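You operate a simulated robot arm through the tools that you are given. There is no shell and no other tool. Be economical: measure what you need, move in short steps, check, and stop when the job is done.

You run a simulated two-armed robot. Do the job below in one go: nothing can be reset, and whatever is moved stays where it is left.

JOB
Roll the tall trolley up and lay heels on its teal and purple shoes.
Fine: to the yellow mark, brake on again before the heels; grey heel on the teal shoe, blue heel on the purple one, straight.

Only the result counts: the job must be done as asked and must still hold three seconds after the hand-in. Knocking over, shifting, dropping, spilling or breaking anything else fails it.

ROBOT AND FRAMES
Two 7-joint arms with two-finger parallel grippers on one trunk, on a base that drives. Base frame: it is fixed to the floor where the robot stands at the start and does not move with it; the origin is under the middle of the robot, x ahead of it, y to its left, z up. Lengths are in cm, angles in rad, forces in N, time in s.
The left shoulder is at the start at [2, 13.8, 147.5], the right one opposite. With the tool pointing down near the work surface each hand reaches from about 10 to 42 cm from the robot's upright axis, wherever it stands, measured 20 degrees to its own side. Places, roughly: brake lever of the tall trolley [40, 0, 80]; tall trolley [40, 50, 70]. Payload 1.57 kg a hand.
The TCP of each hand is the grasp point between the finger pads, 3 cm short of the fingertips. In the tool frame z runs along the fingers and y along their closing line. Largest opening 8 cm; finger width 1.7, thickness 1.2; the body of the gripper, 4 by 8.2 cm, starts 8 cm behind the TCP.
Orientation is told as [roll, pitch, yaw] about the base's x, y, z axes, in that order, counted from this pose: with the fingers straight down and closing along the base's y, the tool's x points along the base's -x, its y along +y and its z along -z.

CONTROLS
- The arms move only by the tool arm_command. It takes "left_targets", "right_targets" or both (then of equal length, played together; a hand with none holds still); each is a list of rows, each a list of 7 numbers: the closure in counts, from 0 (fully open) to 255 (shut), then the shift along the tool's x, y, z in cm, then the turn, a rotation vector about the tool's x, y, z in rad. In form: [[jaw, x, y, z, ax, ay, az], ...]. A call has 1 to 10 rows; each row shifts and turns the commanded pose from where the row before left it, along the tool's axes as they then stand. A row lasts 0.2 s, in which the tool goes at most 5 cm and 0.15 rad; a call with a longer step from one row to the next is refused whole, and so is a gripper value outside its range. Where a pose cannot be reached the arm comes as near as it can. A force on the tool above 50 N (or 10 N above the force at the start of the call, whichever is more), or a blocked arm, ends the call early, and 0.2 s more pass. Each finger travels about 4.5 cm/s and halts on what it meets, pressing with about 35 N; the grip force reading is that of the motor and also rises with nothing between the fingers. The clock runs only during rows and for 0.2 s after the last one: add rows that do not move to give the fingers time. It gives the time, the measured TCP pose, the force on the tool (base axes), the opening and the grip force at its end, in the units of the frame above (readings bear some noise), with the torque about the TCP (base axes, N m) and any sound that the robot's microphone picked up.
- Cameras (640 x 400 px; columns grow to the right, rows downward): "scene" is now at [16.73, 5.27, 137.66]; the picture's right is [0.67, -0.74, 0.00], its down [-0.40, -0.36, -0.85] and it looks along [0.63, 0.57, -0.53] (base axes); focal length 214 px, centre (320, 200). "left" rides on the left gripper at [7.2, 0.7, -12.2] in its tool frame; the picture's right is [-0.09, 1.00, 0.00], its down [-0.84, -0.08, -0.54] and it looks along [-0.54, -0.05, 0.84] (tool axes); focal length 238 px, centre (320, 200). "right" rides on the right gripper at [7.2, -0.7, -12.2] in its tool frame; the picture's right is [0.09, 1.00, 0.00], its down [-0.84, 0.08, -0.54] and it looks along [-0.54, 0.05, 0.84] (tool axes); focal length 238 px, centre (320, 200). There is no depth. A picture from a camera that has moved, and an enlarged one, comes with that camera's place and axes in the base frame and with its lens. The place of the scene camera against the robot may be out by one fixed shift of up to 2.5 cm in any direction.
- snapshot(camera): a new picture of that camera. No time passes.
- slide_trunk(by): slides the trunk up (or, below 0, down) by that many cm; the arms and the scene camera ride with it, the base frame stays. It gives what a move gives, with no picture.
- base_move(legs): drives the robot by 1 to 6 legs, each [ahead, left, turn to the left] in cm, cm and rad, along the robot's own axes; the way and the turn of a leg run together, so that a leg with both is an arc; at most 150 cm and 3.142 rad a leg. The arms and the cameras ride along, it lands a little off, and it stops where it bumps. It gives what a move gives.
- turn_head(pan, tilt): turns the head with the scene camera to pan (to the left, within 1.047 rad either way) and tilt (down, from -0.506 to 1.204), counted from straight ahead of the robot. It gives what a move gives.
- zoom(camera, box): a new picture of the part [left, top, right, bottom] of that camera's present view, enlarged. No time passes.
- job_done(): hands the job in; it is judged then, once.

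Work in short steps. Places have to be worked out from the pictures, the camera data and where the tool is seen: move nearer, look again, correct. Check each grasp and each placing, and mend what went wrong. You have 120 turns and 100 pictures in all, those below and enlarged ones among them. Open the grippers and draw the arms clear of the work before you hand the job in, unless the task says otherwise; then end with one line.

The tools are called after ">>>" as a command line: name --argument value ..., lists and objects as JSON in quotes. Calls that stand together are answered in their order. arm_command: Moves the arms, as the interface text tells. Its arguments: {"type":"object","properties":{"left_targets":{"type":"array","items":{"type":"array","items":{"type":"number"}}},"right_targets":{"type":"array","items":{"type":"array","items":{"type":"number"}}}},"required":[]} The other tools are called the same way: slide_trunk (by) slides the trunk up or down; base_move (legs) drives the base; turn_head (pan, tilt) turns the head that bears the scene camera; snapshot (camera) takes a picture; zoom (camera, box) takes an enlarged picture of a part of a camera's view; job_done () hands the job in.

At the start:

```text
time_s: 0.0
left_ee_pos: [17.72, 35.95, 132.54]
left_ee_rot: [-0.034, 0.411, 0.072]
left_ft_force: [-0.1, 0.2, 0.0]
left_ft_torque: [0.0, -0.02, 0.03]
left_gripper_width: 8.02
left_finger_force: 0.1
right_ee_pos: [34.45, 4.74, 134.93]
right_ee_rot: [0.0, -0.001, -0.001]
right_ft_force: [0.3, -0.1, 1.0]
right_ft_torque: [-0.01, 0.01, -0.03]
right_gripper_width: 7.99
right_finger_force: 0.0
trunk travel left (down, up): [-85.0, 39.0]
robot x, y, heading: [0.1, 0.07, -0.005]
head pan, tilt: [0.733, 0.562]
```

scene: 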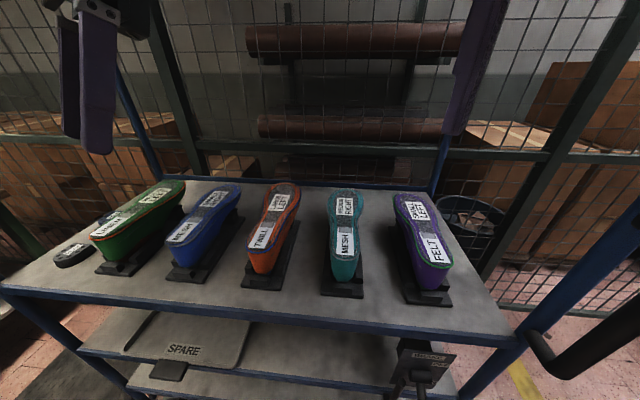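
right: 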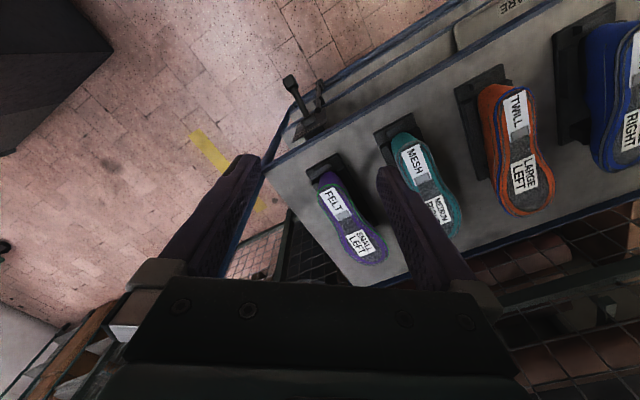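
left: 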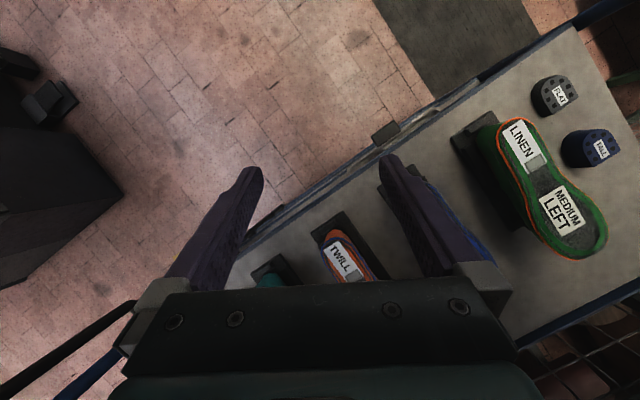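

The trolley with five shoes stands ahead-left, with a brake lever at its near right corner and a yellow mark on the floor. I look around with the head to see the rest.

>>> turn_head --pan 0.0 --tilt 0.9

>>> snapshot --camera "scene"

>>> turn_head --pan 1.047 --tilt 0.8

>>> snapshot --camera "scene"

```text
time_s: 1.1
left_ee_pos: [17.77, 35.98, 132.34]
left_ee_rot: [-0.037, 0.412, 0.075]
left_ft_force: [-0.6, -0.2, 1.0]
left_ft_torque: [0.04, 0.01, 0.0]
left_gripper_width: 8.0
left_finger_force: 0.1
right_ee_pos: [34.6, 4.74, 135.0]
right_ee_rot: [0.0, 0.0, 0.0]
right_ft_force: [0.5, -0.1, -1.9]
right_ft_torque: [0.01, 0.01, -0.01]
right_gripper_width: 8.0
right_finger_force: 0.0
trunk travel left (down, up): [-85.0, 39.0]
robot x, y, heading: [-0.02, 0.33, 0.002]
head pan, tilt: [0.0, 0.901]
```

```text
96 pictures are left
camera scene: at [17.64, -0.71, 134.85], right [0.0, -1.0, 0.0], down [-0.78, 0.0, -0.62], along [0.62, 0.0, -0.78], focal length 214 px, centre (320, 200)
```

scene: 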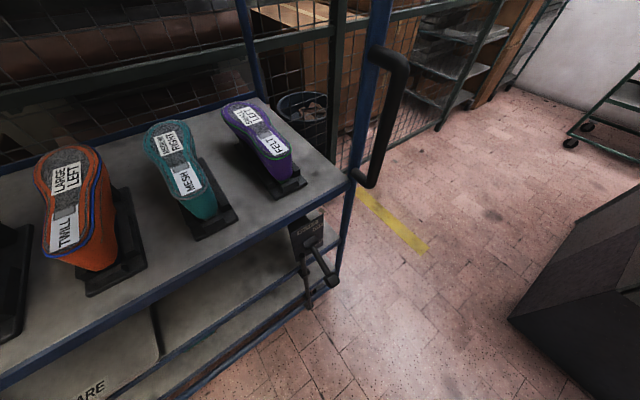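

```text
time_s: 2.4
left_ee_pos: [17.71, 35.9, 132.44]
left_ee_rot: [-0.038, 0.412, 0.073]
left_ft_force: [0.1, 0.8, -0.5]
left_ft_torque: [-0.02, 0.05, -0.02]
left_gripper_width: 8.03
left_finger_force: 0.1
right_ee_pos: [34.59, 4.86, 134.97]
right_ee_rot: [0.002, -0.001, -0.001]
right_ft_force: [0.3, -0.1, -0.5]
right_ft_torque: [0.02, 0.01, -0.03]
right_gripper_width: 7.97
right_finger_force: 0.0
trunk travel left (down, up): [-85.0, 39.0]
robot x, y, heading: [0.32, 0.04, 0.001]
head pan, tilt: [1.047, 0.799]
```

```text
95 pictures are left
camera scene: at [14.12, 6.26, 135.64], right [0.87, -0.5, 0.0], down [-0.36, -0.62, -0.7], along [0.35, 0.6, -0.72], focal length 214 px, centre (320, 200)
```

scene: 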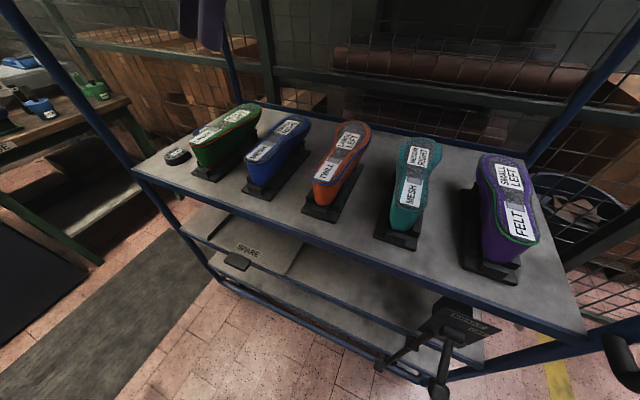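

I need close views of the brake sign, handle and floor mark; I turn back to look and zoom.

>>> turn_head --pan 0.1 --tilt 1.15

>>> snapshot --camera "scene"

>>> zoom --camera "scene" --box '[220, 130, 420, 255]'

>>> zoom --camera "left" --box '[440, 40, 640, 165]'

```text
time_s: 3.6
left_ee_pos: [17.76, 35.96, 132.41]
left_ee_rot: [-0.039, 0.413, 0.075]
left_ft_force: [-0.2, 1.6, 0.0]
left_ft_torque: [-0.02, 0.02, -0.01]
left_gripper_width: 8.01
left_finger_force: 0.2
right_ee_pos: [34.49, 4.83, 134.96]
right_ee_rot: [-0.001, 0.0, -0.001]
right_ft_force: [-0.7, -0.3, -0.1]
right_ft_torque: [0.01, -0.01, -0.02]
right_gripper_width: 8.03
right_finger_force: 0.1
trunk travel left (down, up): [-85.0, 39.0]
robot x, y, heading: [-0.04, 0.17, 0.0]
head pan, tilt: [0.099, 1.15]
```

```text
94 pictures are left
camera scene: at [16.01, -0.12, 133.15], right [0.1, -0.99, 0.0], down [-0.91, -0.09, -0.41], along [0.41, 0.04, -0.91], focal length 214 px, centre (320, 200)
```

scene: 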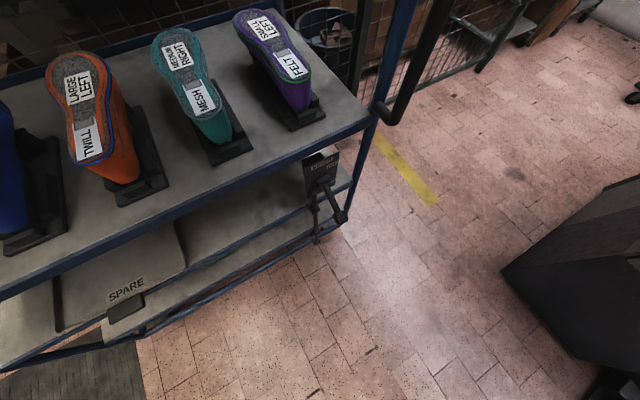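

```text
3.20 times, centred on (320, 192) of scene
camera zoom: at [16.01, -0.12, 133.15], right [0.1, -0.99, 0.0], down [-0.91, -0.09, -0.41], along [0.41, 0.04, -0.91], focal length 686 px, centre (320, 224)
```

zoom: 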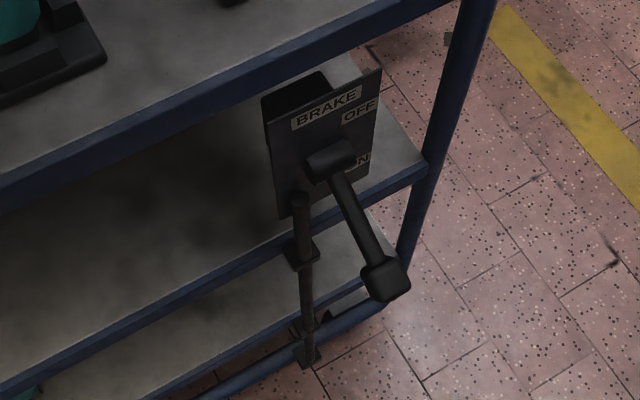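

```text
3.20 times, centred on (540, 102) of left
camera zoom: at [15.99, 36.89, 146.51], right [0.0, 1.0, -0.07], down [0.99, 0.02, 0.16], along [0.17, -0.07, -0.98], focal length 763 px, centre (-384, 512)
```

zoom: 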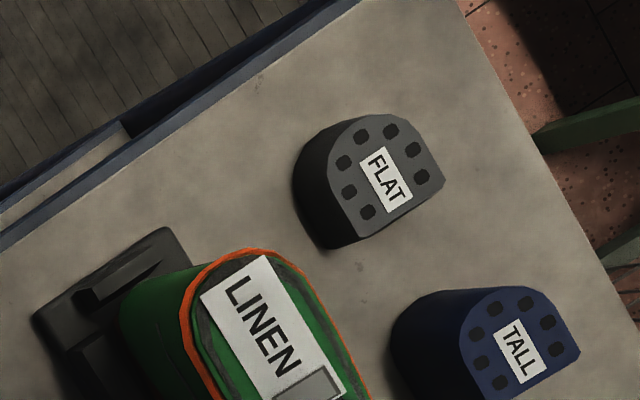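

The trolley stands about 45° to me: its front-right corner is near (51,-6.5), its top about z 98, and its travel direction about (0.64,-0.77). Before planning the pull I look at the right side for obstacles and at the mark.

>>> turn_head --pan -0.7 --tilt 0.75

>>> snapshot --camera "scene"

>>> turn_head --pan 0.4 --tilt 0.3

>>> snapshot --camera "scene"

```text
time_s: 4.8
left_ee_pos: [17.66, 35.93, 132.49]
left_ee_rot: [-0.037, 0.411, 0.073]
left_ft_force: [0.5, 0.4, 0.6]
left_ft_torque: [0.02, 0.0, 0.02]
left_gripper_width: 8.01
left_finger_force: 0.0
right_ee_pos: [34.54, 4.84, 134.99]
right_ee_rot: [0.001, 0.001, 0.0]
right_ft_force: [-0.5, 0.2, -0.8]
right_ft_torque: [-0.04, -0.03, 0.02]
right_gripper_width: 7.98
right_finger_force: 0.1
trunk travel left (down, up): [-85.0, 39.0]
robot x, y, heading: [0.23, -0.28, 0.001]
head pan, tilt: [-0.7, 0.75]
```

```text
91 pictures are left
camera scene: at [16.43, -6.05, 136.03], right [-0.64, -0.77, 0.0], down [-0.52, 0.44, -0.73], along [0.56, -0.47, -0.68], focal length 214 px, centre (320, 200)
```

scene: 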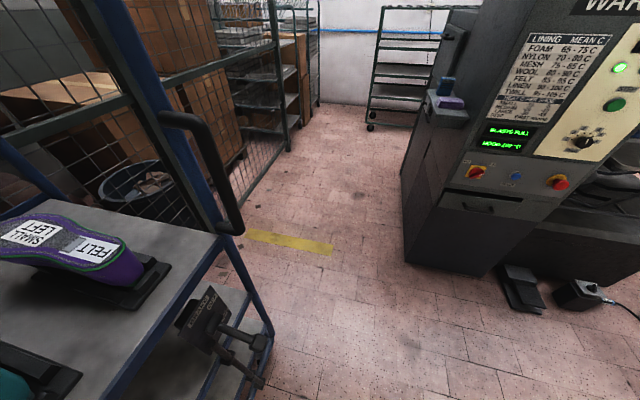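

```text
time_s: 6.1
left_ee_pos: [17.61, 35.98, 132.5]
left_ee_rot: [-0.035, 0.414, 0.073]
left_ft_force: [0.2, -0.4, 0.2]
left_ft_torque: [0.0, -0.05, 0.01]
left_gripper_width: 8.01
left_finger_force: 0.1
right_ee_pos: [34.6, 4.91, 134.97]
right_ee_rot: [-0.002, -0.001, 0.0]
right_ft_force: [0.2, -0.6, -1.0]
right_ft_torque: [0.0, -0.03, 0.01]
right_gripper_width: 8.0
right_finger_force: 0.0
trunk travel left (down, up): [-85.0, 39.0]
robot x, y, heading: [-0.21, -0.15, -0.0]
head pan, tilt: [0.4, 0.3]
```

```text
90 pictures are left
camera scene: at [18.69, 2.91, 140.07], right [0.39, -0.92, 0.0], down [-0.27, -0.12, -0.96], along [0.88, 0.37, -0.3], focal length 214 px, centre (320, 200)
```

scene: 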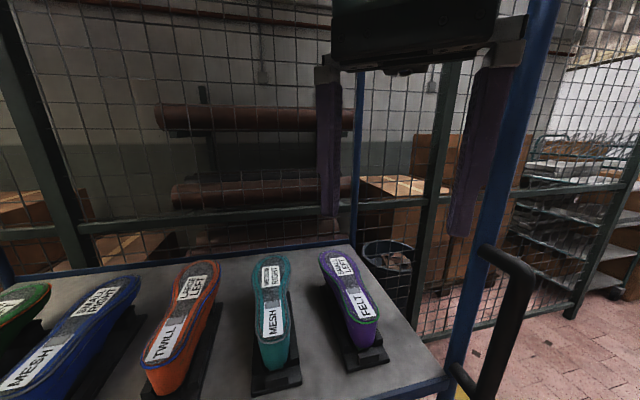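

The machine to the right leaves room. I turn the robot square to the trolley (about 0.62 rad left) and view the brake.

>>> base_move --legs '[[0, 0, 0.62]]'

>>> turn_head --pan -0.6 --tilt 1.0

>>> snapshot --camera "scene"

>>> snapshot --camera "right"

```text
time_s: 8.2
left_ee_pos: [-6.52, 39.54, 132.47]
left_ee_rot: [-0.035, 0.411, 0.696]
left_ft_force: [-0.3, 0.2, 0.6]
left_ft_torque: [-0.01, -0.01, 0.02]
left_gripper_width: 7.99
left_finger_force: 0.1
right_ee_pos: [25.11, 24.04, 134.97]
right_ee_rot: [-0.001, 0.0, 0.625]
right_ft_force: [-0.3, 0.1, 0.5]
right_ft_torque: [0.0, -0.03, 0.04]
right_gripper_width: 7.98
right_finger_force: 0.1
trunk travel left (down, up): [-85.0, 39.0]
robot x, y, heading: [-0.09, 0.31, 0.623]
head pan, tilt: [0.4, 0.3]
```

```text
time_s: 9.4
left_ee_pos: [-6.63, 39.49, 132.45]
left_ee_rot: [-0.035, 0.412, 0.697]
left_ft_force: [0.2, -0.2, -0.1]
left_ft_torque: [-0.04, 0.04, -0.01]
left_gripper_width: 8.02
left_finger_force: 0.0
right_ee_pos: [25.22, 23.91, 134.94]
right_ee_rot: [-0.001, -0.001, 0.625]
right_ft_force: [-0.3, 0.3, 0.0]
right_ft_torque: [-0.03, 0.0, 0.03]
right_gripper_width: 7.99
right_finger_force: 0.1
trunk travel left (down, up): [-85.0, 39.0]
robot x, y, heading: [-0.14, 0.16, 0.622]
head pan, tilt: [-0.6, 1.0]
```

```text
89 pictures are left
camera scene: at [15.17, 5.27, 134.13], right [0.02, -1.0, 0.0], down [-0.84, -0.02, -0.54], along [0.54, 0.01, -0.84], focal length 214 px, centre (320, 200)
```

scene: 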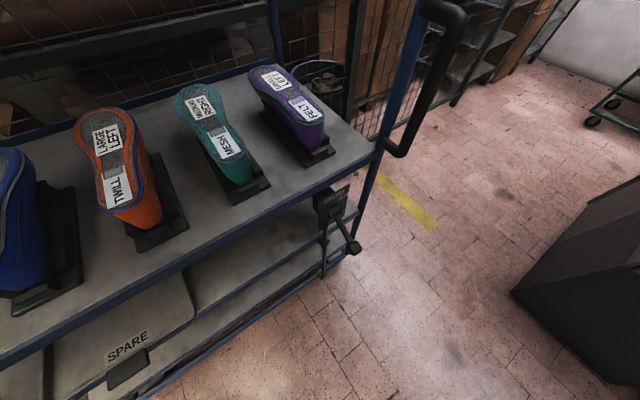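

```text
88 pictures are left
camera right: at [19.7, 19.39, 147.06], right [-0.66, 0.75, 0.0], down [0.63, 0.55, 0.54], along [0.41, 0.36, -0.84], focal length 238 px, centre (320, 200)
```

right: 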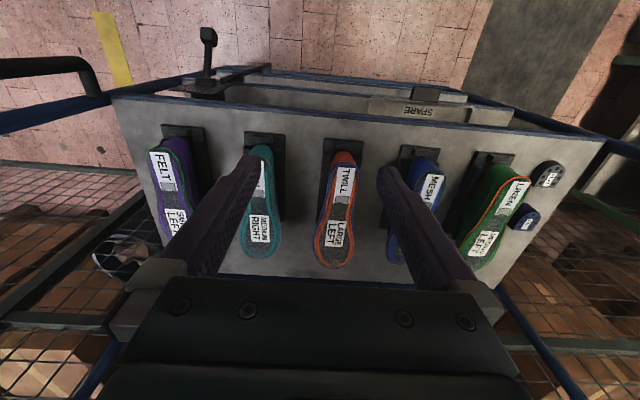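

The trolley's face normal is at heading 0.634, its front edge about 38 cm ahead of me. The brake knob is near (37,-3,76), sticking out 10 cm. I move the right hand toward it for a close view.

>>> arm_command --right_targets '[[0, 3, -3, 1, 0, 0, 0], [0, 3, -3.2, 1, 0, 0, 0], [0, 2, -3.2, 3.2, 0, 0, 0], [0, 1.5, -3.2, 3.5, 0, 0, 0], [0, 1.5, -3.2, 3.5, 0, 0, 0], [0, 1, -3.2, 3.5, 0, 0, 0], [0, 1, -3.2, 3.5, 0, 0, 0], [0, 1, -3.2, 3.5, 0, 0, 0], [0, 0, -3.2, 3.5, 0, 0, 0], [0, 0, 0, 3.5, 0, 0, 0]]'

>>> snapshot --camera "right"

```text
time_s: 11.7
left_ee_pos: [-6.7, 39.39, 132.43]
left_ee_rot: [-0.036, 0.413, 0.696]
left_ft_force: [-0.1, 0.2, 0.2]
left_ft_torque: [0.0, -0.01, -0.01]
left_gripper_width: 8.0
left_finger_force: 0.1
right_ee_pos: [30.68, -7.32, 105.23]
right_ee_rot: [0.0, 0.001, 0.624]
right_ft_force: [0.5, -1.3, 0.3]
right_ft_torque: [0.02, 0.02, -0.01]
right_gripper_width: 8.01
right_finger_force: 0.0
trunk travel left (down, up): [-85.0, 39.0]
robot x, y, heading: [-0.18, 0.16, 0.626]
head pan, tilt: [-0.6, 1.0]
```

```text
87 pictures are left
camera right: at [25.05, -11.93, 117.45], right [-0.66, 0.75, 0.0], down [0.63, 0.55, 0.54], along [0.41, 0.36, -0.84], focal length 238 px, centre (320, 200)
```

right: 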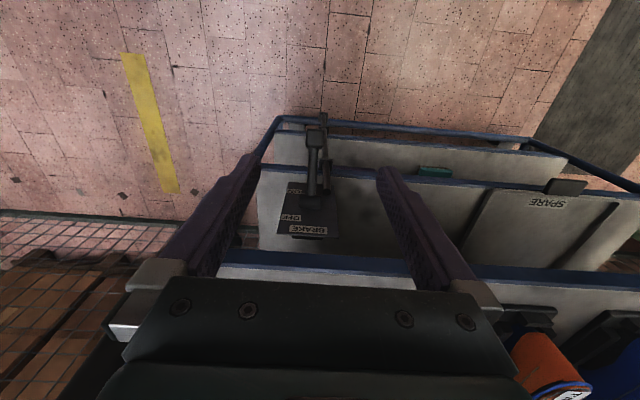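

Knob is at about (36.3,-3.5,76). I zoom on the brake plate to understand the lever.

>>> zoom --camera "right" --box '[250, 90, 410, 250]'

>>> turn_head --pan -0.75 --tilt 1.2

>>> zoom --camera "scene" --box '[200, 100, 520, 300]'

```text
2.50 times, centred on (330, 170) of right
camera zoom: at [25.05, -11.93, 117.45], right [-0.66, 0.75, 0.0], down [0.63, 0.55, 0.54], along [0.41, 0.36, -0.84], focal length 596 px, centre (295, 275)
```

zoom: 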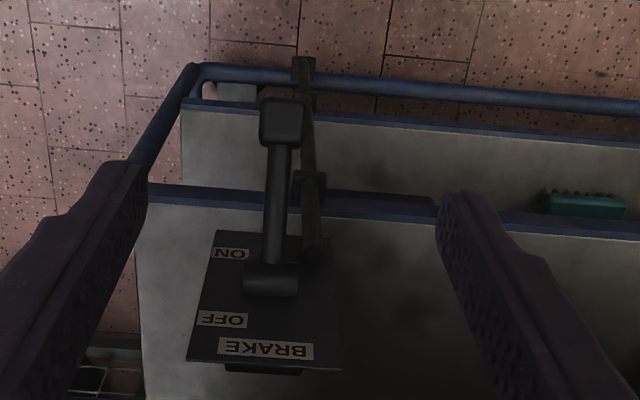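

```text
time_s: 12.4
left_ee_pos: [-6.6, 39.53, 132.38]
left_ee_rot: [-0.035, 0.413, 0.696]
left_ft_force: [-0.6, 0.0, 0.5]
left_ft_torque: [0.02, -0.04, 0.03]
left_gripper_width: 7.98
left_finger_force: 0.1
right_ee_pos: [30.53, -7.3, 105.46]
right_ee_rot: [-0.001, 0.0, 0.625]
right_ft_force: [0.5, -0.1, 0.2]
right_ft_torque: [0.0, -0.02, -0.01]
right_gripper_width: 7.98
right_finger_force: 0.1
trunk travel left (down, up): [-85.0, 39.0]
robot x, y, heading: [0.2, 0.09, 0.625]
head pan, tilt: [-0.75, 1.201]
```

```text
2.00 times, centred on (360, 200) of scene
camera zoom: at [13.76, 4.4, 132.87], right [-0.13, -0.99, 0.0], down [-0.92, 0.12, -0.36], along [0.36, -0.05, -0.93], focal length 429 px, centre (240, 200)
```

zoom: 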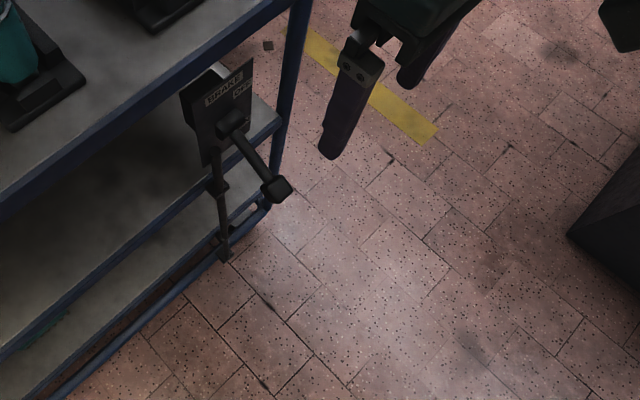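

Lever hinges about the trolley's long axis: hub about n=36, z=84; knob at n=27, z=76 (ON, down); OFF is up. I come above the knob with fingers straddling it.

>>> arm_command --right_targets '[[0, -2, 0, 3.5, 0, 0, 0], [0, -2, 0, 3.5, 0, 0, 0], [0, -1.5, 0, 3.5, 0, 0, 0], [0, -1.3, 0, 3.5, 0, 0, 0], [0, 0, 0, 3.5, 0, 0, 0], [0, 0, 0, 0, 0, 0, 0]]'

>>> snapshot --camera "right"

>>> snapshot --camera "scene"

```text
time_s: 13.8
left_ee_pos: [-6.55, 39.53, 132.36]
left_ee_rot: [-0.037, 0.411, 0.696]
left_ft_force: [-0.1, -0.6, 0.2]
left_ft_torque: [0.0, 0.03, -0.02]
left_gripper_width: 7.99
left_finger_force: 0.1
right_ee_pos: [36.18, -3.28, 88.05]
right_ee_rot: [0.004, -0.004, 0.625]
right_ft_force: [-0.2, 1.4, -0.1]
right_ft_torque: [0.02, 0.01, -0.01]
right_gripper_width: 7.99
right_finger_force: 0.1
trunk travel left (down, up): [-85.0, 39.0]
robot x, y, heading: [0.17, -0.19, 0.625]
head pan, tilt: [-0.75, 1.201]
```

```text
84 pictures are left
camera right: at [30.57, -7.98, 100.16], right [-0.66, 0.75, 0.0], down [0.63, 0.55, 0.54], along [0.41, 0.36, -0.84], focal length 238 px, centre (320, 200)
```

right: 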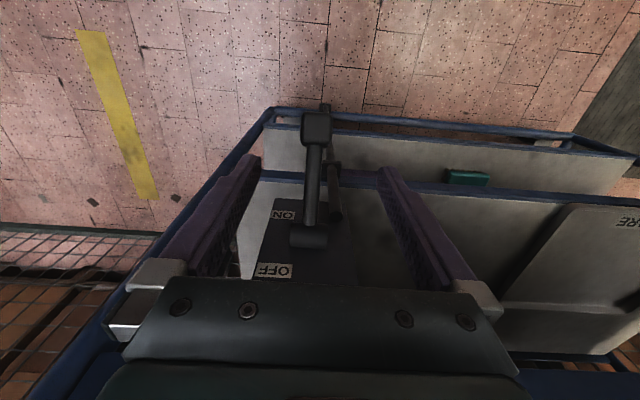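

```text
83 pictures are left
camera scene: at [13.75, 4.4, 132.86], right [-0.13, -0.99, 0.0], down [-0.92, 0.12, -0.36], along [0.36, -0.05, -0.93], focal length 214 px, centre (320, 200)
```

scene: 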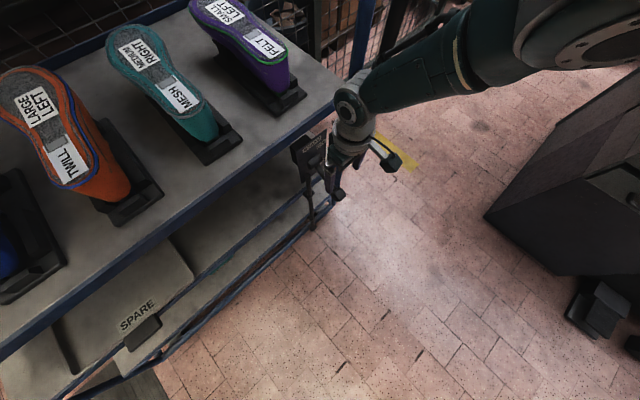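

Knob is estimated at n≈26.5, z≈78. I lower the hand around it.

>>> arm_command --right_targets '[[0, 0.4, 0, 3, 0, 0, 0], [0, 0.3, 0, 3, 0, 0, 0], [0, 0, 0, 3, 0, 0, 0], [0, 0, 0, 0, 0, 0, 0]]'

>>> snapshot --camera "right"

```text
time_s: 14.8
left_ee_pos: [-6.63, 39.42, 132.43]
left_ee_rot: [-0.036, 0.413, 0.695]
left_ft_force: [0.3, 0.0, 0.1]
left_ft_torque: [-0.02, 0.0, -0.01]
left_gripper_width: 8.0
left_finger_force: 0.0
right_ee_pos: [33.64, -4.98, 86.39]
right_ee_rot: [-0.001, -0.002, 0.624]
right_ft_force: [0.4, -0.8, 0.3]
right_ft_torque: [0.01, 0.02, -0.03]
right_gripper_width: 8.01
right_finger_force: 0.0
right hand out of reach, approached as far as the arm can: row 1, 2, 3
trunk travel left (down, up): [-85.0, 39.0]
robot x, y, heading: [0.42, -0.26, 0.621]
head pan, tilt: [-0.75, 1.201]
```

```text
82 pictures are left
camera right: at [28.1, -9.67, 98.51], right [-0.66, 0.75, 0.0], down [0.63, 0.55, 0.54], along [0.41, 0.36, -0.84], focal length 238 px, centre (320, 200)
```

right: 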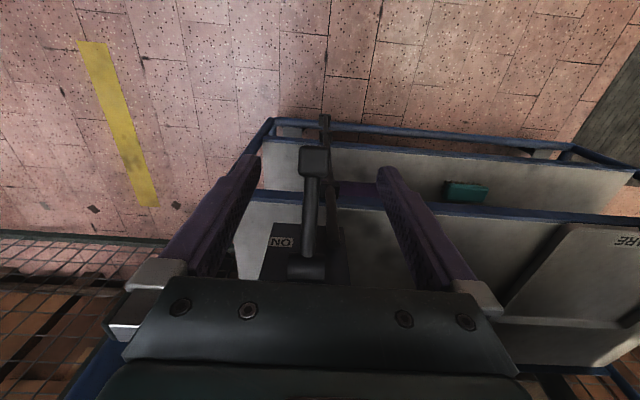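

Out of reach downward; I raise the hand, then lower the trunk by 20 cm.

>>> arm_command --right_targets '[[0, 0, 0, -4, 0, 0, 0], [0, 0, 0, -4, 0, 0, 0], [0, 0, 0, -4, 0, 0, 0], [0, 0, 0, -4, 0, 0, 0], [0, 0, 0, 0, 0, 0, 0]]'

>>> slide_trunk --by -20

>>> snapshot --camera "right"

```text
time_s: 16.0
left_ee_pos: [-6.74, 39.53, 132.53]
left_ee_rot: [-0.037, 0.411, 0.695]
left_ft_force: [0.3, 0.3, -0.3]
left_ft_torque: [-0.03, 0.04, 0.04]
left_gripper_width: 8.02
left_finger_force: 0.0
right_ee_pos: [33.42, -4.99, 102.4]
right_ee_rot: [-0.002, 0.0, 0.621]
right_ft_force: [-0.9, 0.3, 0.8]
right_ft_torque: [0.01, 0.0, -0.04]
right_gripper_width: 7.98
right_finger_force: 0.3
trunk travel left (down, up): [-85.0, 39.0]
robot x, y, heading: [0.17, 0.21, 0.62]
head pan, tilt: [-0.75, 1.201]
```

```text
time_s: 18.1
left_ee_pos: [-6.66, 39.47, 112.49]
left_ee_rot: [-0.036, 0.412, 0.698]
left_ft_force: [-0.9, -0.1, -0.5]
left_ft_torque: [0.0, 0.02, 0.01]
left_gripper_width: 8.01
left_finger_force: 0.0
right_ee_pos: [33.37, -4.98, 82.32]
right_ee_rot: [-0.001, 0.0, 0.627]
right_ft_force: [0.3, 0.4, 0.2]
right_ft_torque: [0.01, -0.01, -0.01]
right_gripper_width: 8.01
right_finger_force: 0.0
trunk travel left (down, up): [-65.0, 59.0]
robot x, y, heading: [-0.03, -0.28, 0.624]
head pan, tilt: [-0.75, 1.201]
```

```text
81 pictures are left
camera right: at [27.84, -9.59, 94.47], right [-0.66, 0.75, 0.0], down [0.63, 0.55, 0.54], along [0.41, 0.36, -0.84], focal length 238 px, centre (320, 200)
```

right: 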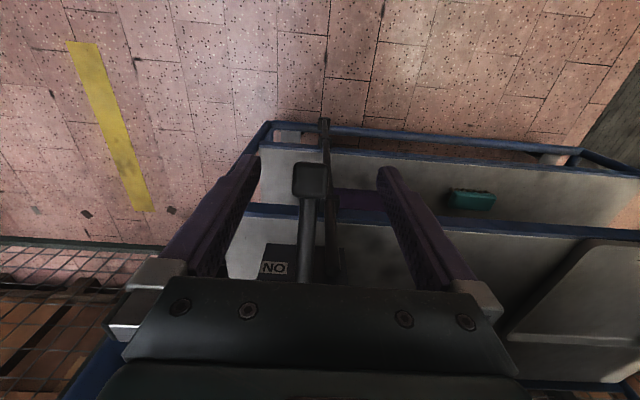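

Re-triangulated, the knob is at n≈28.3, z≈73.5 and about 1 cm more to the right. I approach it.

>>> arm_command --right_targets '[[0, -1.2, -0.5, 2, 0, 0, 0], [0, -1.2, -0.5, 2, 0, 0, 0], [0, -1.2, 0, 2, 0, 0, 0], [0, 0, 0, 1, 0, 0, 0], [0, 0, 0, 0, 0, 0, 0]]'

>>> snapshot --camera "right"

```text
time_s: 19.4
left_ee_pos: [-6.65, 39.46, 112.44]
left_ee_rot: [-0.035, 0.412, 0.696]
left_ft_force: [0.2, -0.9, 0.2]
left_ft_torque: [0.02, -0.03, 0.06]
left_gripper_width: 8.03
left_finger_force: 0.1
right_ee_pos: [36.84, -3.61, 75.48]
right_ee_rot: [-0.001, -0.002, 0.625]
right_ft_force: [-0.3, -0.1, -0.7]
right_ft_torque: [-0.01, -0.01, -0.01]
right_gripper_width: 8.0
right_finger_force: 0.0
trunk travel left (down, up): [-65.0, 59.0]
robot x, y, heading: [0.12, 0.08, 0.624]
head pan, tilt: [-0.75, 1.201]
```

```text
80 pictures are left
camera right: at [31.35, -8.37, 87.51], right [-0.66, 0.75, 0.0], down [0.63, 0.55, 0.54], along [0.41, 0.36, -0.84], focal length 238 px, centre (320, 200)
```

right: 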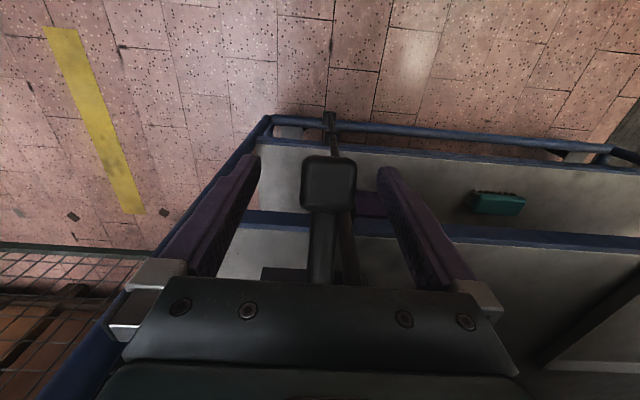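

The knob sits between the pads. I lower slightly and close on it.

>>> arm_command --right_targets '[[0, -0.2, 0.3, 1, 0, 0, 0], [255, 0, 0, 0, 0, 0, 0], [255, 0, 0, 0, 0, 0, 0], [255, 0, 0, 0, 0, 0, 0], [255, 0, 0, 0, 0, 0, 0], [255, 0, 0, 0, 0, 0, 0]]'

>>> snapshot --camera "right"

```text
time_s: 20.8
left_ee_pos: [-6.59, 39.57, 112.5]
left_ee_rot: [-0.035, 0.412, 0.698]
left_ft_force: [0.7, -0.2, -0.5]
left_ft_torque: [-0.03, -0.01, 0.03]
left_gripper_width: 7.98
left_finger_force: 0.0
right_ee_pos: [36.77, -3.27, 74.55]
right_ee_rot: [0.001, 0.0, 0.625]
right_ft_force: [-2.4, 2.6, 2.1]
right_ft_torque: [0.15, 0.01, 0.34]
right_gripper_width: 3.43
right_finger_force: 34.8
trunk travel left (down, up): [-65.0, 59.0]
robot x, y, heading: [0.0, 0.04, 0.619]
head pan, tilt: [-0.75, 1.201]
```

```text
79 pictures are left
camera right: at [31.22, -7.89, 86.51], right [-0.66, 0.75, 0.0], down [0.63, 0.55, 0.54], along [0.41, 0.36, -0.84], focal length 238 px, centre (320, 200)
```

right: 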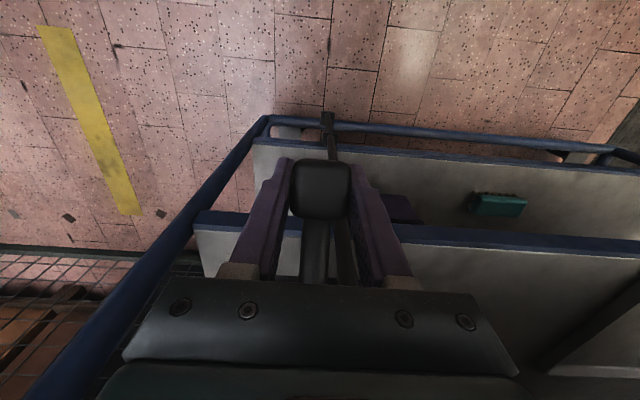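

Gripped (3.4 cm). I swing the lever up along the arc about the hub, first half, watching the force.

>>> arm_command --right_targets '[[255, 1.4, 0, -1.6, 0, 0, 0], [255, 1.2, 0, -1.8, 0, 0, 0], [255, 0.9, 0, -2.0, 0, 0, 0], [255, 0.5, 0, -2.1, 0, 0, 0], [255, 0.2, 0, -2.2, 0, 0, 0]]'

>>> snapshot --camera "right"

```text
time_s: 21.9
left_ee_pos: [-6.26, 39.8, 112.65]
left_ee_rot: [-0.036, 0.406, 0.697]
left_ft_force: [0.5, 0.5, -1.2]
left_ft_torque: [0.0, -0.02, -0.02]
left_gripper_width: 8.0
left_finger_force: 0.0
right_ee_pos: [34.03, -5.06, 84.11]
right_ee_rot: [0.002, -0.014, 0.624]
right_ft_force: [22.4, 20.1, -13.5]
right_ft_torque: [-0.61, -0.18, 0.11]
right_gripper_width: 3.4
right_finger_force: 41.9
trunk travel left (down, up): [-65.0, 59.0]
robot x, y, heading: [-0.15, 0.26, 0.625]
head pan, tilt: [-0.75, 1.201]
```

```text
78 pictures are left
camera right: at [28.41, -9.93, 96.14], right [-0.66, 0.75, 0.0], down [0.63, 0.55, 0.55], along [0.42, 0.36, -0.83], focal length 238 px, centre (320, 200)
```

right: 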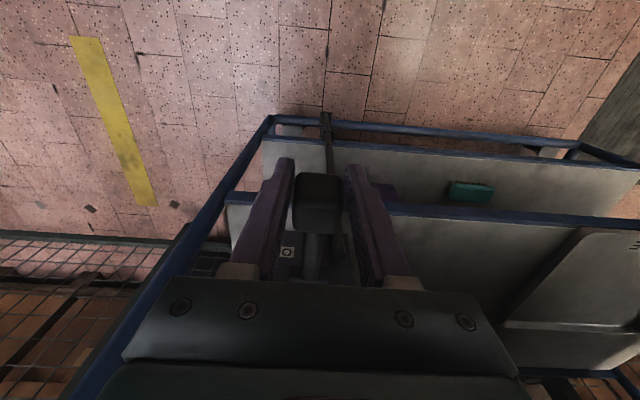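

The lever follows (force forward means a tighter radius, about 11.8 cm). I continue up with the corrected arc.

>>> arm_command --right_targets '[[255, -1.1, 0, -2.0, 0, 0, 0], [255, -0.8, 0, -2.0, 0, 0, 0], [255, -1.0, 0, -1.8, 0, 0, 0], [255, 0, 0, 0, 0, 0, 0]]'

>>> snapshot --camera "scene"

```text
time_s: 22.9
left_ee_pos: [-6.9, 39.29, 112.41]
left_ee_rot: [-0.036, 0.415, 0.696]
left_ft_force: [-1.0, -0.4, 0.9]
left_ft_torque: [0.01, -0.02, -0.01]
left_gripper_width: 8.02
left_finger_force: 0.1
right_ee_pos: [35.2, -4.41, 89.57]
right_ee_rot: [0.001, 0.015, 0.623]
right_ft_force: [-8.5, -8.6, -35.3]
right_ft_torque: [-0.51, 0.53, 0.07]
right_gripper_width: 3.31
right_finger_force: 41.2
trunk travel left (down, up): [-65.0, 59.0]
robot x, y, heading: [-0.01, -0.32, 0.622]
head pan, tilt: [-0.75, 1.201]
```

```text
77 pictures are left
camera scene: at [13.4, 4.27, 112.78], right [-0.13, -0.99, 0.0], down [-0.93, 0.12, -0.36], along [0.36, -0.05, -0.93], focal length 214 px, centre (320, 200)
```

scene: 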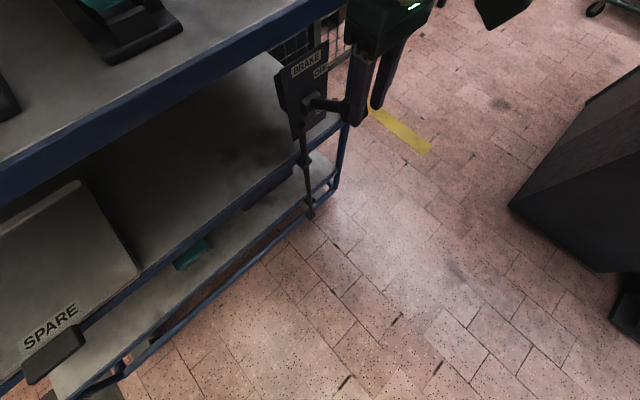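

Now z=89.6 with growing resistance—either an end stop or a detent. I nudge a bit further.

>>> arm_command --right_targets '[[255, -0.8, 0, -0.8, 0, 0, 0], [255, -0.6, 0, -0.7, 0, 0, 0], [255, 0, 0, 0, 0, 0, 0]]'

>>> zoom --camera "scene" --box '[240, 30, 400, 130]'

```text
time_s: 23.8
left_ee_pos: [-7.1, 39.26, 112.38]
left_ee_rot: [-0.036, 0.419, 0.699]
left_ft_force: [0.5, -0.6, -0.4]
left_ft_torque: [0.0, 0.0, -0.01]
left_gripper_width: 8.01
left_finger_force: 0.0
right_ee_pos: [35.94, -3.73, 90.85]
right_ee_rot: [-0.002, 0.02, 0.628]
right_ft_force: [-18.9, -13.5, -28.3]
right_ft_torque: [-0.45, 0.73, 0.08]
right_gripper_width: 3.36
right_finger_force: 41.1
trunk travel left (down, up): [-65.0, 59.0]
robot x, y, heading: [-0.07, 0.19, 0.627]
head pan, tilt: [-0.75, 1.201]
```

```text
4.00 times, centred on (320, 80) of scene
camera zoom: at [13.28, 4.18, 112.77], right [-0.13, -0.99, 0.0], down [-0.93, 0.12, -0.36], along [0.35, -0.05, -0.93], focal length 858 px, centre (320, 680)
```

zoom: 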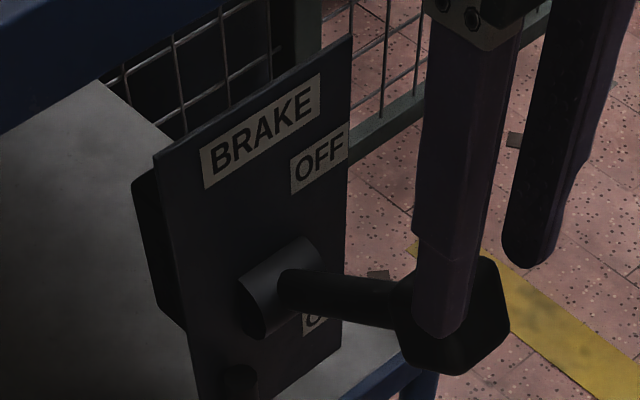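

The lever is above horizontal and reaction lies along its tangent. I push further to find the stop.

>>> arm_command --right_targets '[[255, -0.7, 0, -0.7, 0, 0, 0], [255, -0.7, 0, -0.7, 0, 0, 0], [255, -0.7, 0, -0.6, 0, 0, 0], [255, 0, 0, 0, 0, 0, 0]]'

>>> snapshot --camera "right"

>>> zoom --camera "scene" --box '[240, 30, 400, 130]'

```text
time_s: 24.8
left_ee_pos: [-6.56, 39.57, 112.33]
left_ee_rot: [-0.037, 0.412, 0.695]
left_ft_force: [0.1, -0.5, -0.1]
left_ft_torque: [-0.02, 0.01, 0.0]
left_gripper_width: 8.01
left_finger_force: 0.0
right_ee_pos: [38.53, -1.91, 93.34]
right_ee_rot: [0.0, -0.002, 0.625]
right_ft_force: [-0.2, 0.5, 0.3]
right_ft_torque: [-0.03, 0.02, 0.01]
right_gripper_width: 0.01
right_finger_force: 21.0
trunk travel left (down, up): [-65.0, 59.0]
robot x, y, heading: [0.06, 0.06, 0.618]
head pan, tilt: [-0.75, 1.201]
```

```text
75 pictures are left
camera right: at [33.06, -6.66, 105.51], right [-0.66, 0.75, 0.0], down [0.63, 0.55, 0.54], along [0.41, 0.36, -0.84], focal length 238 px, centre (320, 200)
```

right: 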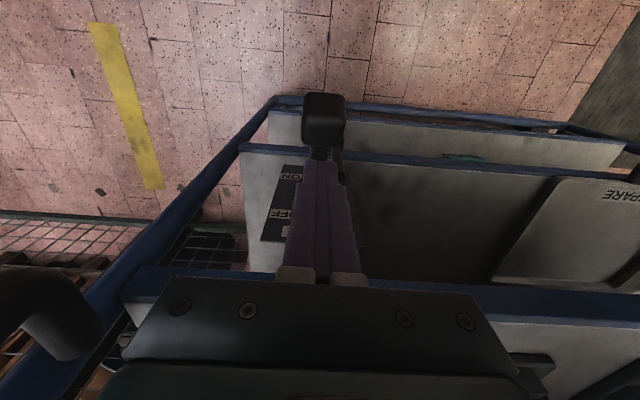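

```text
4.00 times, centred on (320, 80) of scene
camera zoom: at [13.76, 4.4, 112.87], right [-0.13, -0.99, 0.0], down [-0.92, 0.12, -0.36], along [0.36, -0.05, -0.93], focal length 858 px, centre (320, 680)
```

zoom: 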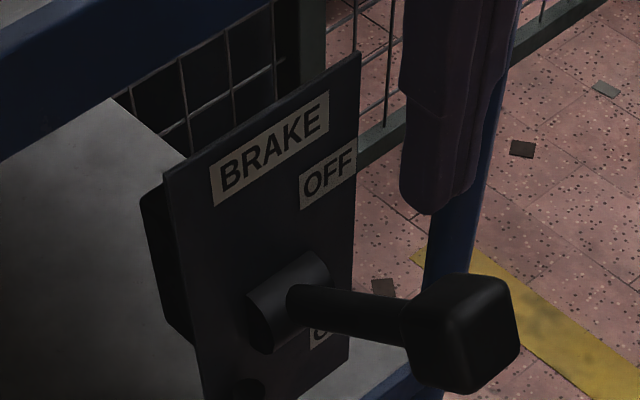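

The fingers slipped off; the lever stays about 30° above horizontal (knob near n=27, z=88). I re-grip it centrally to test whether it's at its stop.

>>> arm_command --right_targets '[[255, 0, 0, -3, 0, 0, 0], [0, 1.5, 0, -1, 0, 0, 0], [0, 1.5, 0, 0, 0, 0, 0], [0, 0, 0, 0, 0, 0, 0], [0, 0, 0, 0, 0, 0, 0], [0, 0, -0.3, 3, 0, 0, 0], [0, 0, 0, 3, 0, 0, 0], [0, 0, 0, 3, 0, 0, 0], [0, 0, 0, 0, 0, 0, 0]]'

>>> snapshot --camera "right"

```text
time_s: 26.8
left_ee_pos: [-6.48, 39.47, 112.45]
left_ee_rot: [-0.038, 0.411, 0.697]
left_ft_force: [0.2, 0.9, -0.1]
left_ft_torque: [-0.01, 0.02, -0.01]
left_gripper_width: 8.01
left_finger_force: 0.0
right_ee_pos: [36.17, -4.07, 88.48]
right_ee_rot: [0.0, 0.0, 0.625]
right_ft_force: [0.7, -0.2, 0.3]
right_ft_torque: [0.04, 0.01, 0.0]
right_gripper_width: 7.98
right_finger_force: 0.2
trunk travel left (down, up): [-65.0, 59.0]
robot x, y, heading: [-0.21, 0.13, 0.626]
head pan, tilt: [-0.75, 1.201]
```

```text
73 pictures are left
camera right: at [30.7, -8.63, 100.55], right [-0.66, 0.75, 0.0], down [0.63, 0.55, 0.54], along [0.41, 0.36, -0.84], focal length 238 px, centre (320, 200)
```

right: 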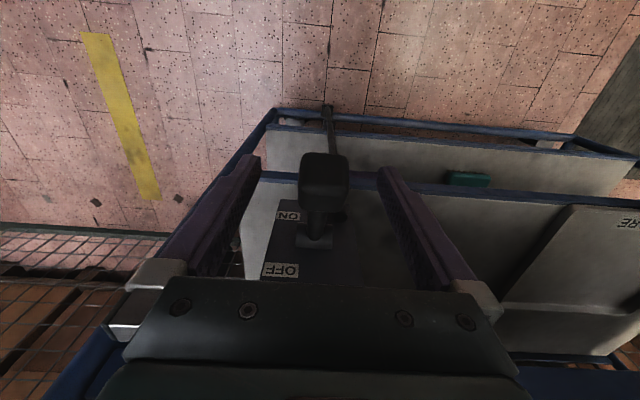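

Hub re-triangulates to n≈38, z≈80, so the lever went from about -27° to +31°: it's at OFF. I raise the hand clear and back the base off, moving right toward the handle.

>>> arm_command --right_targets '[[0, 0, 0, -4.5, 0, 0, 0], [0, 1, 0, -4.5, 0, 0, 0], [0, 3, 0, -3.5, 0, 0, 0], [0, 4, 0, -2, 0, 0, 0], [0, 3, 0, 0, 0, 0, 0], [0, 0, 0, 0, 0, 0, 0]]'

>>> base_move --legs '[[-8, 0, 0], [0, -20, 0]]'

>>> turn_head --pan -0.5 --tilt 0.5

>>> snapshot --camera "scene"

>>> snapshot --camera "right"

```text
time_s: 28.1
left_ee_pos: [-6.59, 39.3, 112.48]
left_ee_rot: [-0.036, 0.412, 0.697]
left_ft_force: [-1.1, -0.4, -0.6]
left_ft_torque: [-0.01, -0.02, -0.02]
left_gripper_width: 8.02
left_finger_force: 0.0
right_ee_pos: [31.04, -9.1, 101.91]
right_ee_rot: [-0.001, 0.002, 0.626]
right_ft_force: [-0.6, 0.5, 0.5]
right_ft_torque: [0.0, 0.0, 0.02]
right_gripper_width: 8.01
right_finger_force: 0.2
right hand out of reach, approached as far as the arm can: row 4, 5
trunk travel left (down, up): [-65.0, 59.0]
robot x, y, heading: [-0.02, 0.04, 0.621]
head pan, tilt: [-0.75, 1.201]
```

```text
time_s: 30.4
left_ee_pos: [-1.42, 18.6, 112.49]
left_ee_rot: [-0.036, 0.413, 0.695]
left_ft_force: [0.6, -0.1, 0.0]
left_ft_torque: [-0.01, 0.01, -0.01]
left_gripper_width: 7.98
left_finger_force: 0.2
right_ee_pos: [36.24, -30.12, 101.83]
right_ee_rot: [-0.001, 0.001, 0.621]
right_ft_force: [-0.1, -0.2, 0.0]
right_ft_torque: [-0.02, 0.02, -0.06]
right_gripper_width: 8.01
right_finger_force: 0.0
trunk travel left (down, up): [-65.0, 59.0]
robot x, y, heading: [5.0, -20.74, 0.617]
head pan, tilt: [-0.75, 1.201]
```

```text
time_s: 31.5
left_ee_pos: [-1.33, 18.56, 112.4]
left_ee_rot: [-0.038, 0.415, 0.695]
left_ft_force: [0.1, 0.4, 0.3]
left_ft_torque: [-0.01, 0.01, 0.02]
left_gripper_width: 8.02
left_finger_force: 0.1
right_ee_pos: [36.19, -30.2, 101.83]
right_ee_rot: [0.0, 0.002, 0.623]
right_ft_force: [0.6, 0.1, -0.5]
right_ft_torque: [0.02, 0.0, 0.01]
right_gripper_width: 7.98
right_finger_force: 0.1
trunk travel left (down, up): [-65.0, 59.0]
robot x, y, heading: [4.81, -21.11, 0.615]
head pan, tilt: [-0.499, 0.499]
```

```text
72 pictures are left
camera scene: at [22.41, -14.77, 118.22], right [0.12, -0.99, 0.0], down [-0.48, -0.06, -0.88], along [0.87, 0.11, -0.48], focal length 214 px, centre (320, 200)
```

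scene: 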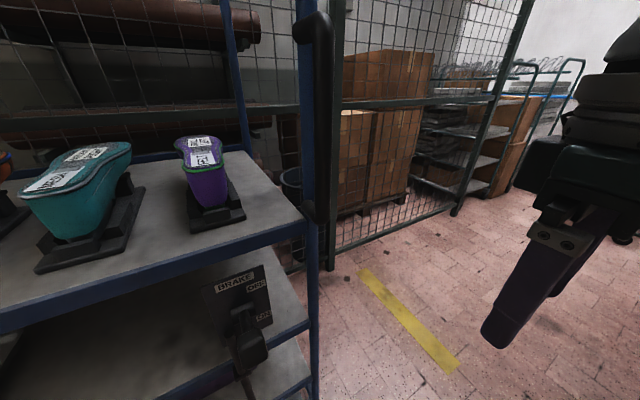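

```text
71 pictures are left
camera right: at [30.67, -34.83, 113.99], right [-0.65, 0.76, 0.0], down [0.64, 0.55, 0.54], along [0.41, 0.35, -0.84], focal length 238 px, centre (320, 200)
```

right: 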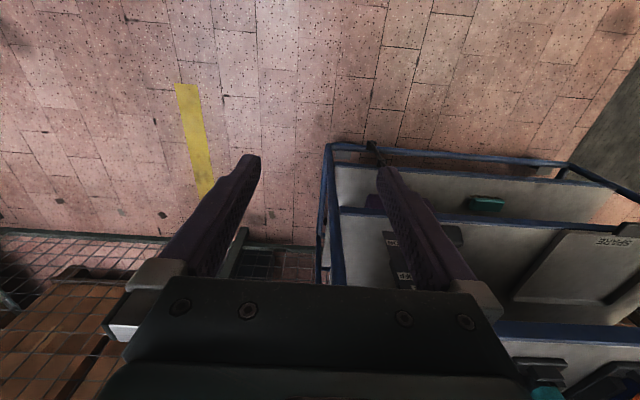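

The handle bar is vertical near (52.3,-11.8), z 97–124, i.e. 44 ahead and 20 right of me. I rotate the right hand to point forward while moving forward/up.

>>> arm_command --right_targets '[[0, -1.1, 0, -0.75, 0, -0.145, 0], [0, -1.2, 0, -0.58, 0, -0.145, 0], [0, -1.27, 0, -0.41, 0, -0.145, 0], [0, -1.31, 0, -0.22, 0, -0.145, 0], [0, -1.33, 0, -0.04, 0, -0.145, 0], [0, -1.32, 0, 0.15, 0, -0.145, 0], [0, -1.29, 0, 0.34, 0, -0.145, 0], [0, -1.22, 0, 0.52, 0, -0.145, 0], [0, -1.14, 0, 0.69, 0, -0.145, 0], [0, -1.03, 0, 0.85, 0, -0.145, 0]]'

>>> snapshot --camera "right"

>>> snapshot --camera "scene"

```text
time_s: 33.7
left_ee_pos: [-1.36, 18.47, 112.35]
left_ee_rot: [-0.038, 0.414, 0.695]
left_ft_force: [0.4, 0.0, 0.3]
left_ft_torque: [0.03, -0.01, 0.01]
left_gripper_width: 8.01
left_finger_force: 0.0
right_ee_pos: [51.5, -22.5, 107.47]
right_ee_rot: [-0.008, -1.45, 0.63]
right_ft_force: [-0.5, 0.0, -0.2]
right_ft_torque: [0.01, -0.01, 0.01]
right_gripper_width: 8.01
right_finger_force: 0.1
right hand out of reach, approached as far as the arm can: row 1, 2, 3, 4, 5
trunk travel left (down, up): [-65.0, 59.0]
robot x, y, heading: [4.98, -21.43, 0.619]
head pan, tilt: [-0.499, 0.499]
```

```text
70 pictures are left
camera right: at [41.25, -30.48, 101.72], right [-0.59, 0.8, -0.09], down [-0.4, -0.19, 0.9], along [0.7, 0.56, 0.44], focal length 238 px, centre (320, 200)
```

right: 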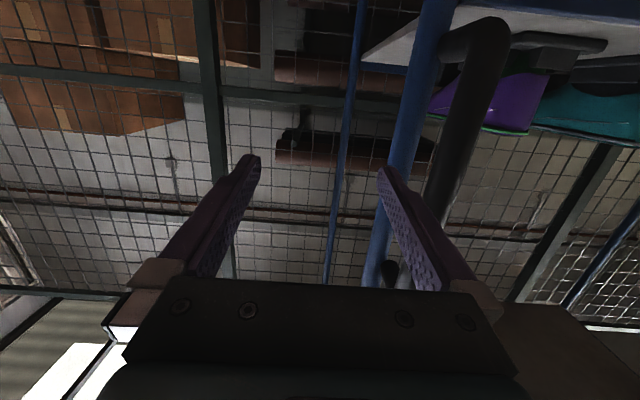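

```text
69 pictures are left
camera scene: at [22.41, -14.76, 118.23], right [0.12, -0.99, 0.0], down [-0.48, -0.06, -0.88], along [0.87, 0.11, -0.48], focal length 214 px, centre (320, 200)
```

scene: 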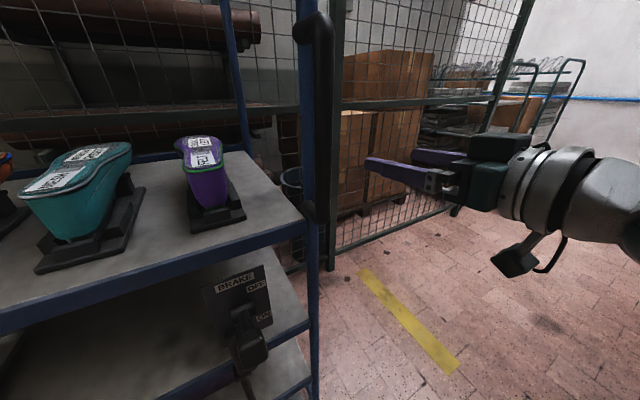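

The hand points forward properly. Handle bar is estimated at u≈38, n≈33. I back off 3 cm and shift left 9 cm to line up.

>>> arm_command --right_targets '[[0, 0, 0, -3, 0, -0.06, 0], [0, 0, 3, 0, 0, -0.06, 0], [0, 0, 3, 0, 0, 0, 0], [0, 0, 3, 0, 0, 0, 0], [0, 0, 0, 0, 0, 0, 0]]'

>>> snapshot --camera "right"

```text
time_s: 34.9
left_ee_pos: [-1.38, 18.55, 112.45]
left_ee_rot: [-0.039, 0.414, 0.695]
left_ft_force: [0.8, 0.5, 0.0]
left_ft_torque: [0.01, -0.01, -0.02]
left_gripper_width: 8.0
left_finger_force: 0.0
right_ee_pos: [43.86, -16.71, 108.03]
right_ee_rot: [-0.003, -1.571, 0.625]
right_ft_force: [0.3, -0.2, -0.3]
right_ft_torque: [0.0, 0.0, 0.02]
right_gripper_width: 8.01
right_finger_force: 0.1
trunk travel left (down, up): [-65.0, 59.0]
robot x, y, heading: [5.4, -20.85, 0.618]
head pan, tilt: [-0.499, 0.499]
```

```text
68 pictures are left
camera right: at [34.23, -24.3, 100.85], right [-0.58, 0.81, -0.09], down [-0.49, -0.25, 0.84], along [0.65, 0.53, 0.54], focal length 238 px, centre (320, 200)
```

right: 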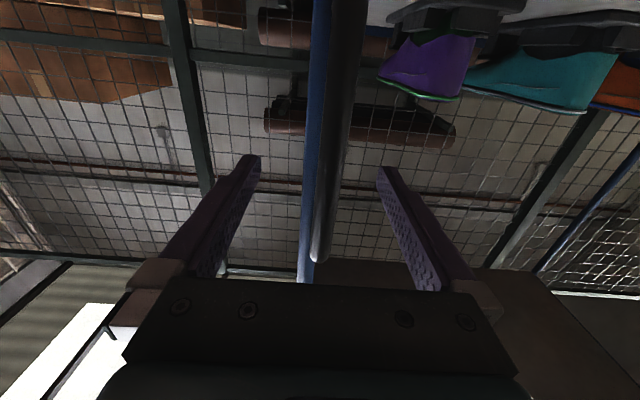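

Bar is at u≈38.1, n≈32.7. I shift left 1.4, go forward 7 with fingers either side, then close.

>>> arm_command --right_targets '[[0, 0, 0.7, 2, 0, 0, 0], [0, 0, 0.7, 2, 0, 0, 0], [0, 0, 0, 2, 0, 0, 0], [0, 0, 0, 1.2, 0, 0, 0], [0, 0, 0, 0, 0, 0, 0]]'

>>> snapshot --camera "right"

>>> snapshot --camera "scene"

```text
time_s: 36.1
left_ee_pos: [-1.41, 18.53, 112.36]
left_ee_rot: [-0.038, 0.414, 0.694]
left_ft_force: [-0.5, 0.1, -0.2]
left_ft_torque: [-0.02, -0.04, 0.0]
left_gripper_width: 8.01
left_finger_force: 0.0
right_ee_pos: [49.03, -11.53, 107.91]
right_ee_rot: [0.144, -1.57, 0.477]
right_ft_force: [1.2, -0.6, 0.1]
right_ft_torque: [-0.04, 0.0, -0.02]
right_gripper_width: 8.03
right_finger_force: 0.0
trunk travel left (down, up): [-65.0, 59.0]
robot x, y, heading: [5.38, -20.89, 0.62]
head pan, tilt: [-0.499, 0.499]
```

```text
67 pictures are left
camera right: at [39.37, -19.01, 100.62], right [-0.58, 0.81, -0.09], down [-0.48, -0.25, 0.84], along [0.66, 0.53, 0.54], focal length 238 px, centre (320, 200)
```

right: 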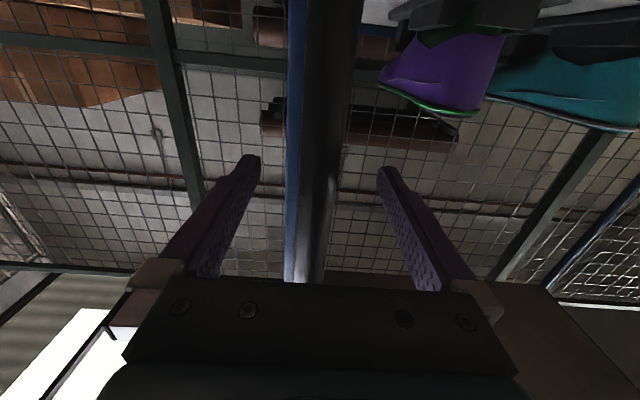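

```text
66 pictures are left
camera scene: at [22.41, -14.76, 118.23], right [0.12, -0.99, 0.0], down [-0.48, -0.06, -0.88], along [0.87, 0.11, -0.48], focal length 214 px, centre (320, 200)
```

scene: 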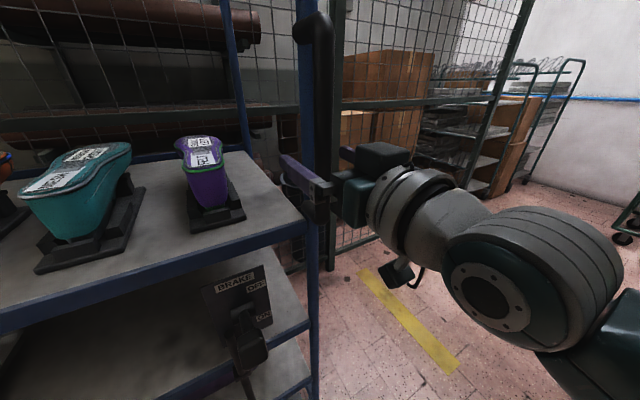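

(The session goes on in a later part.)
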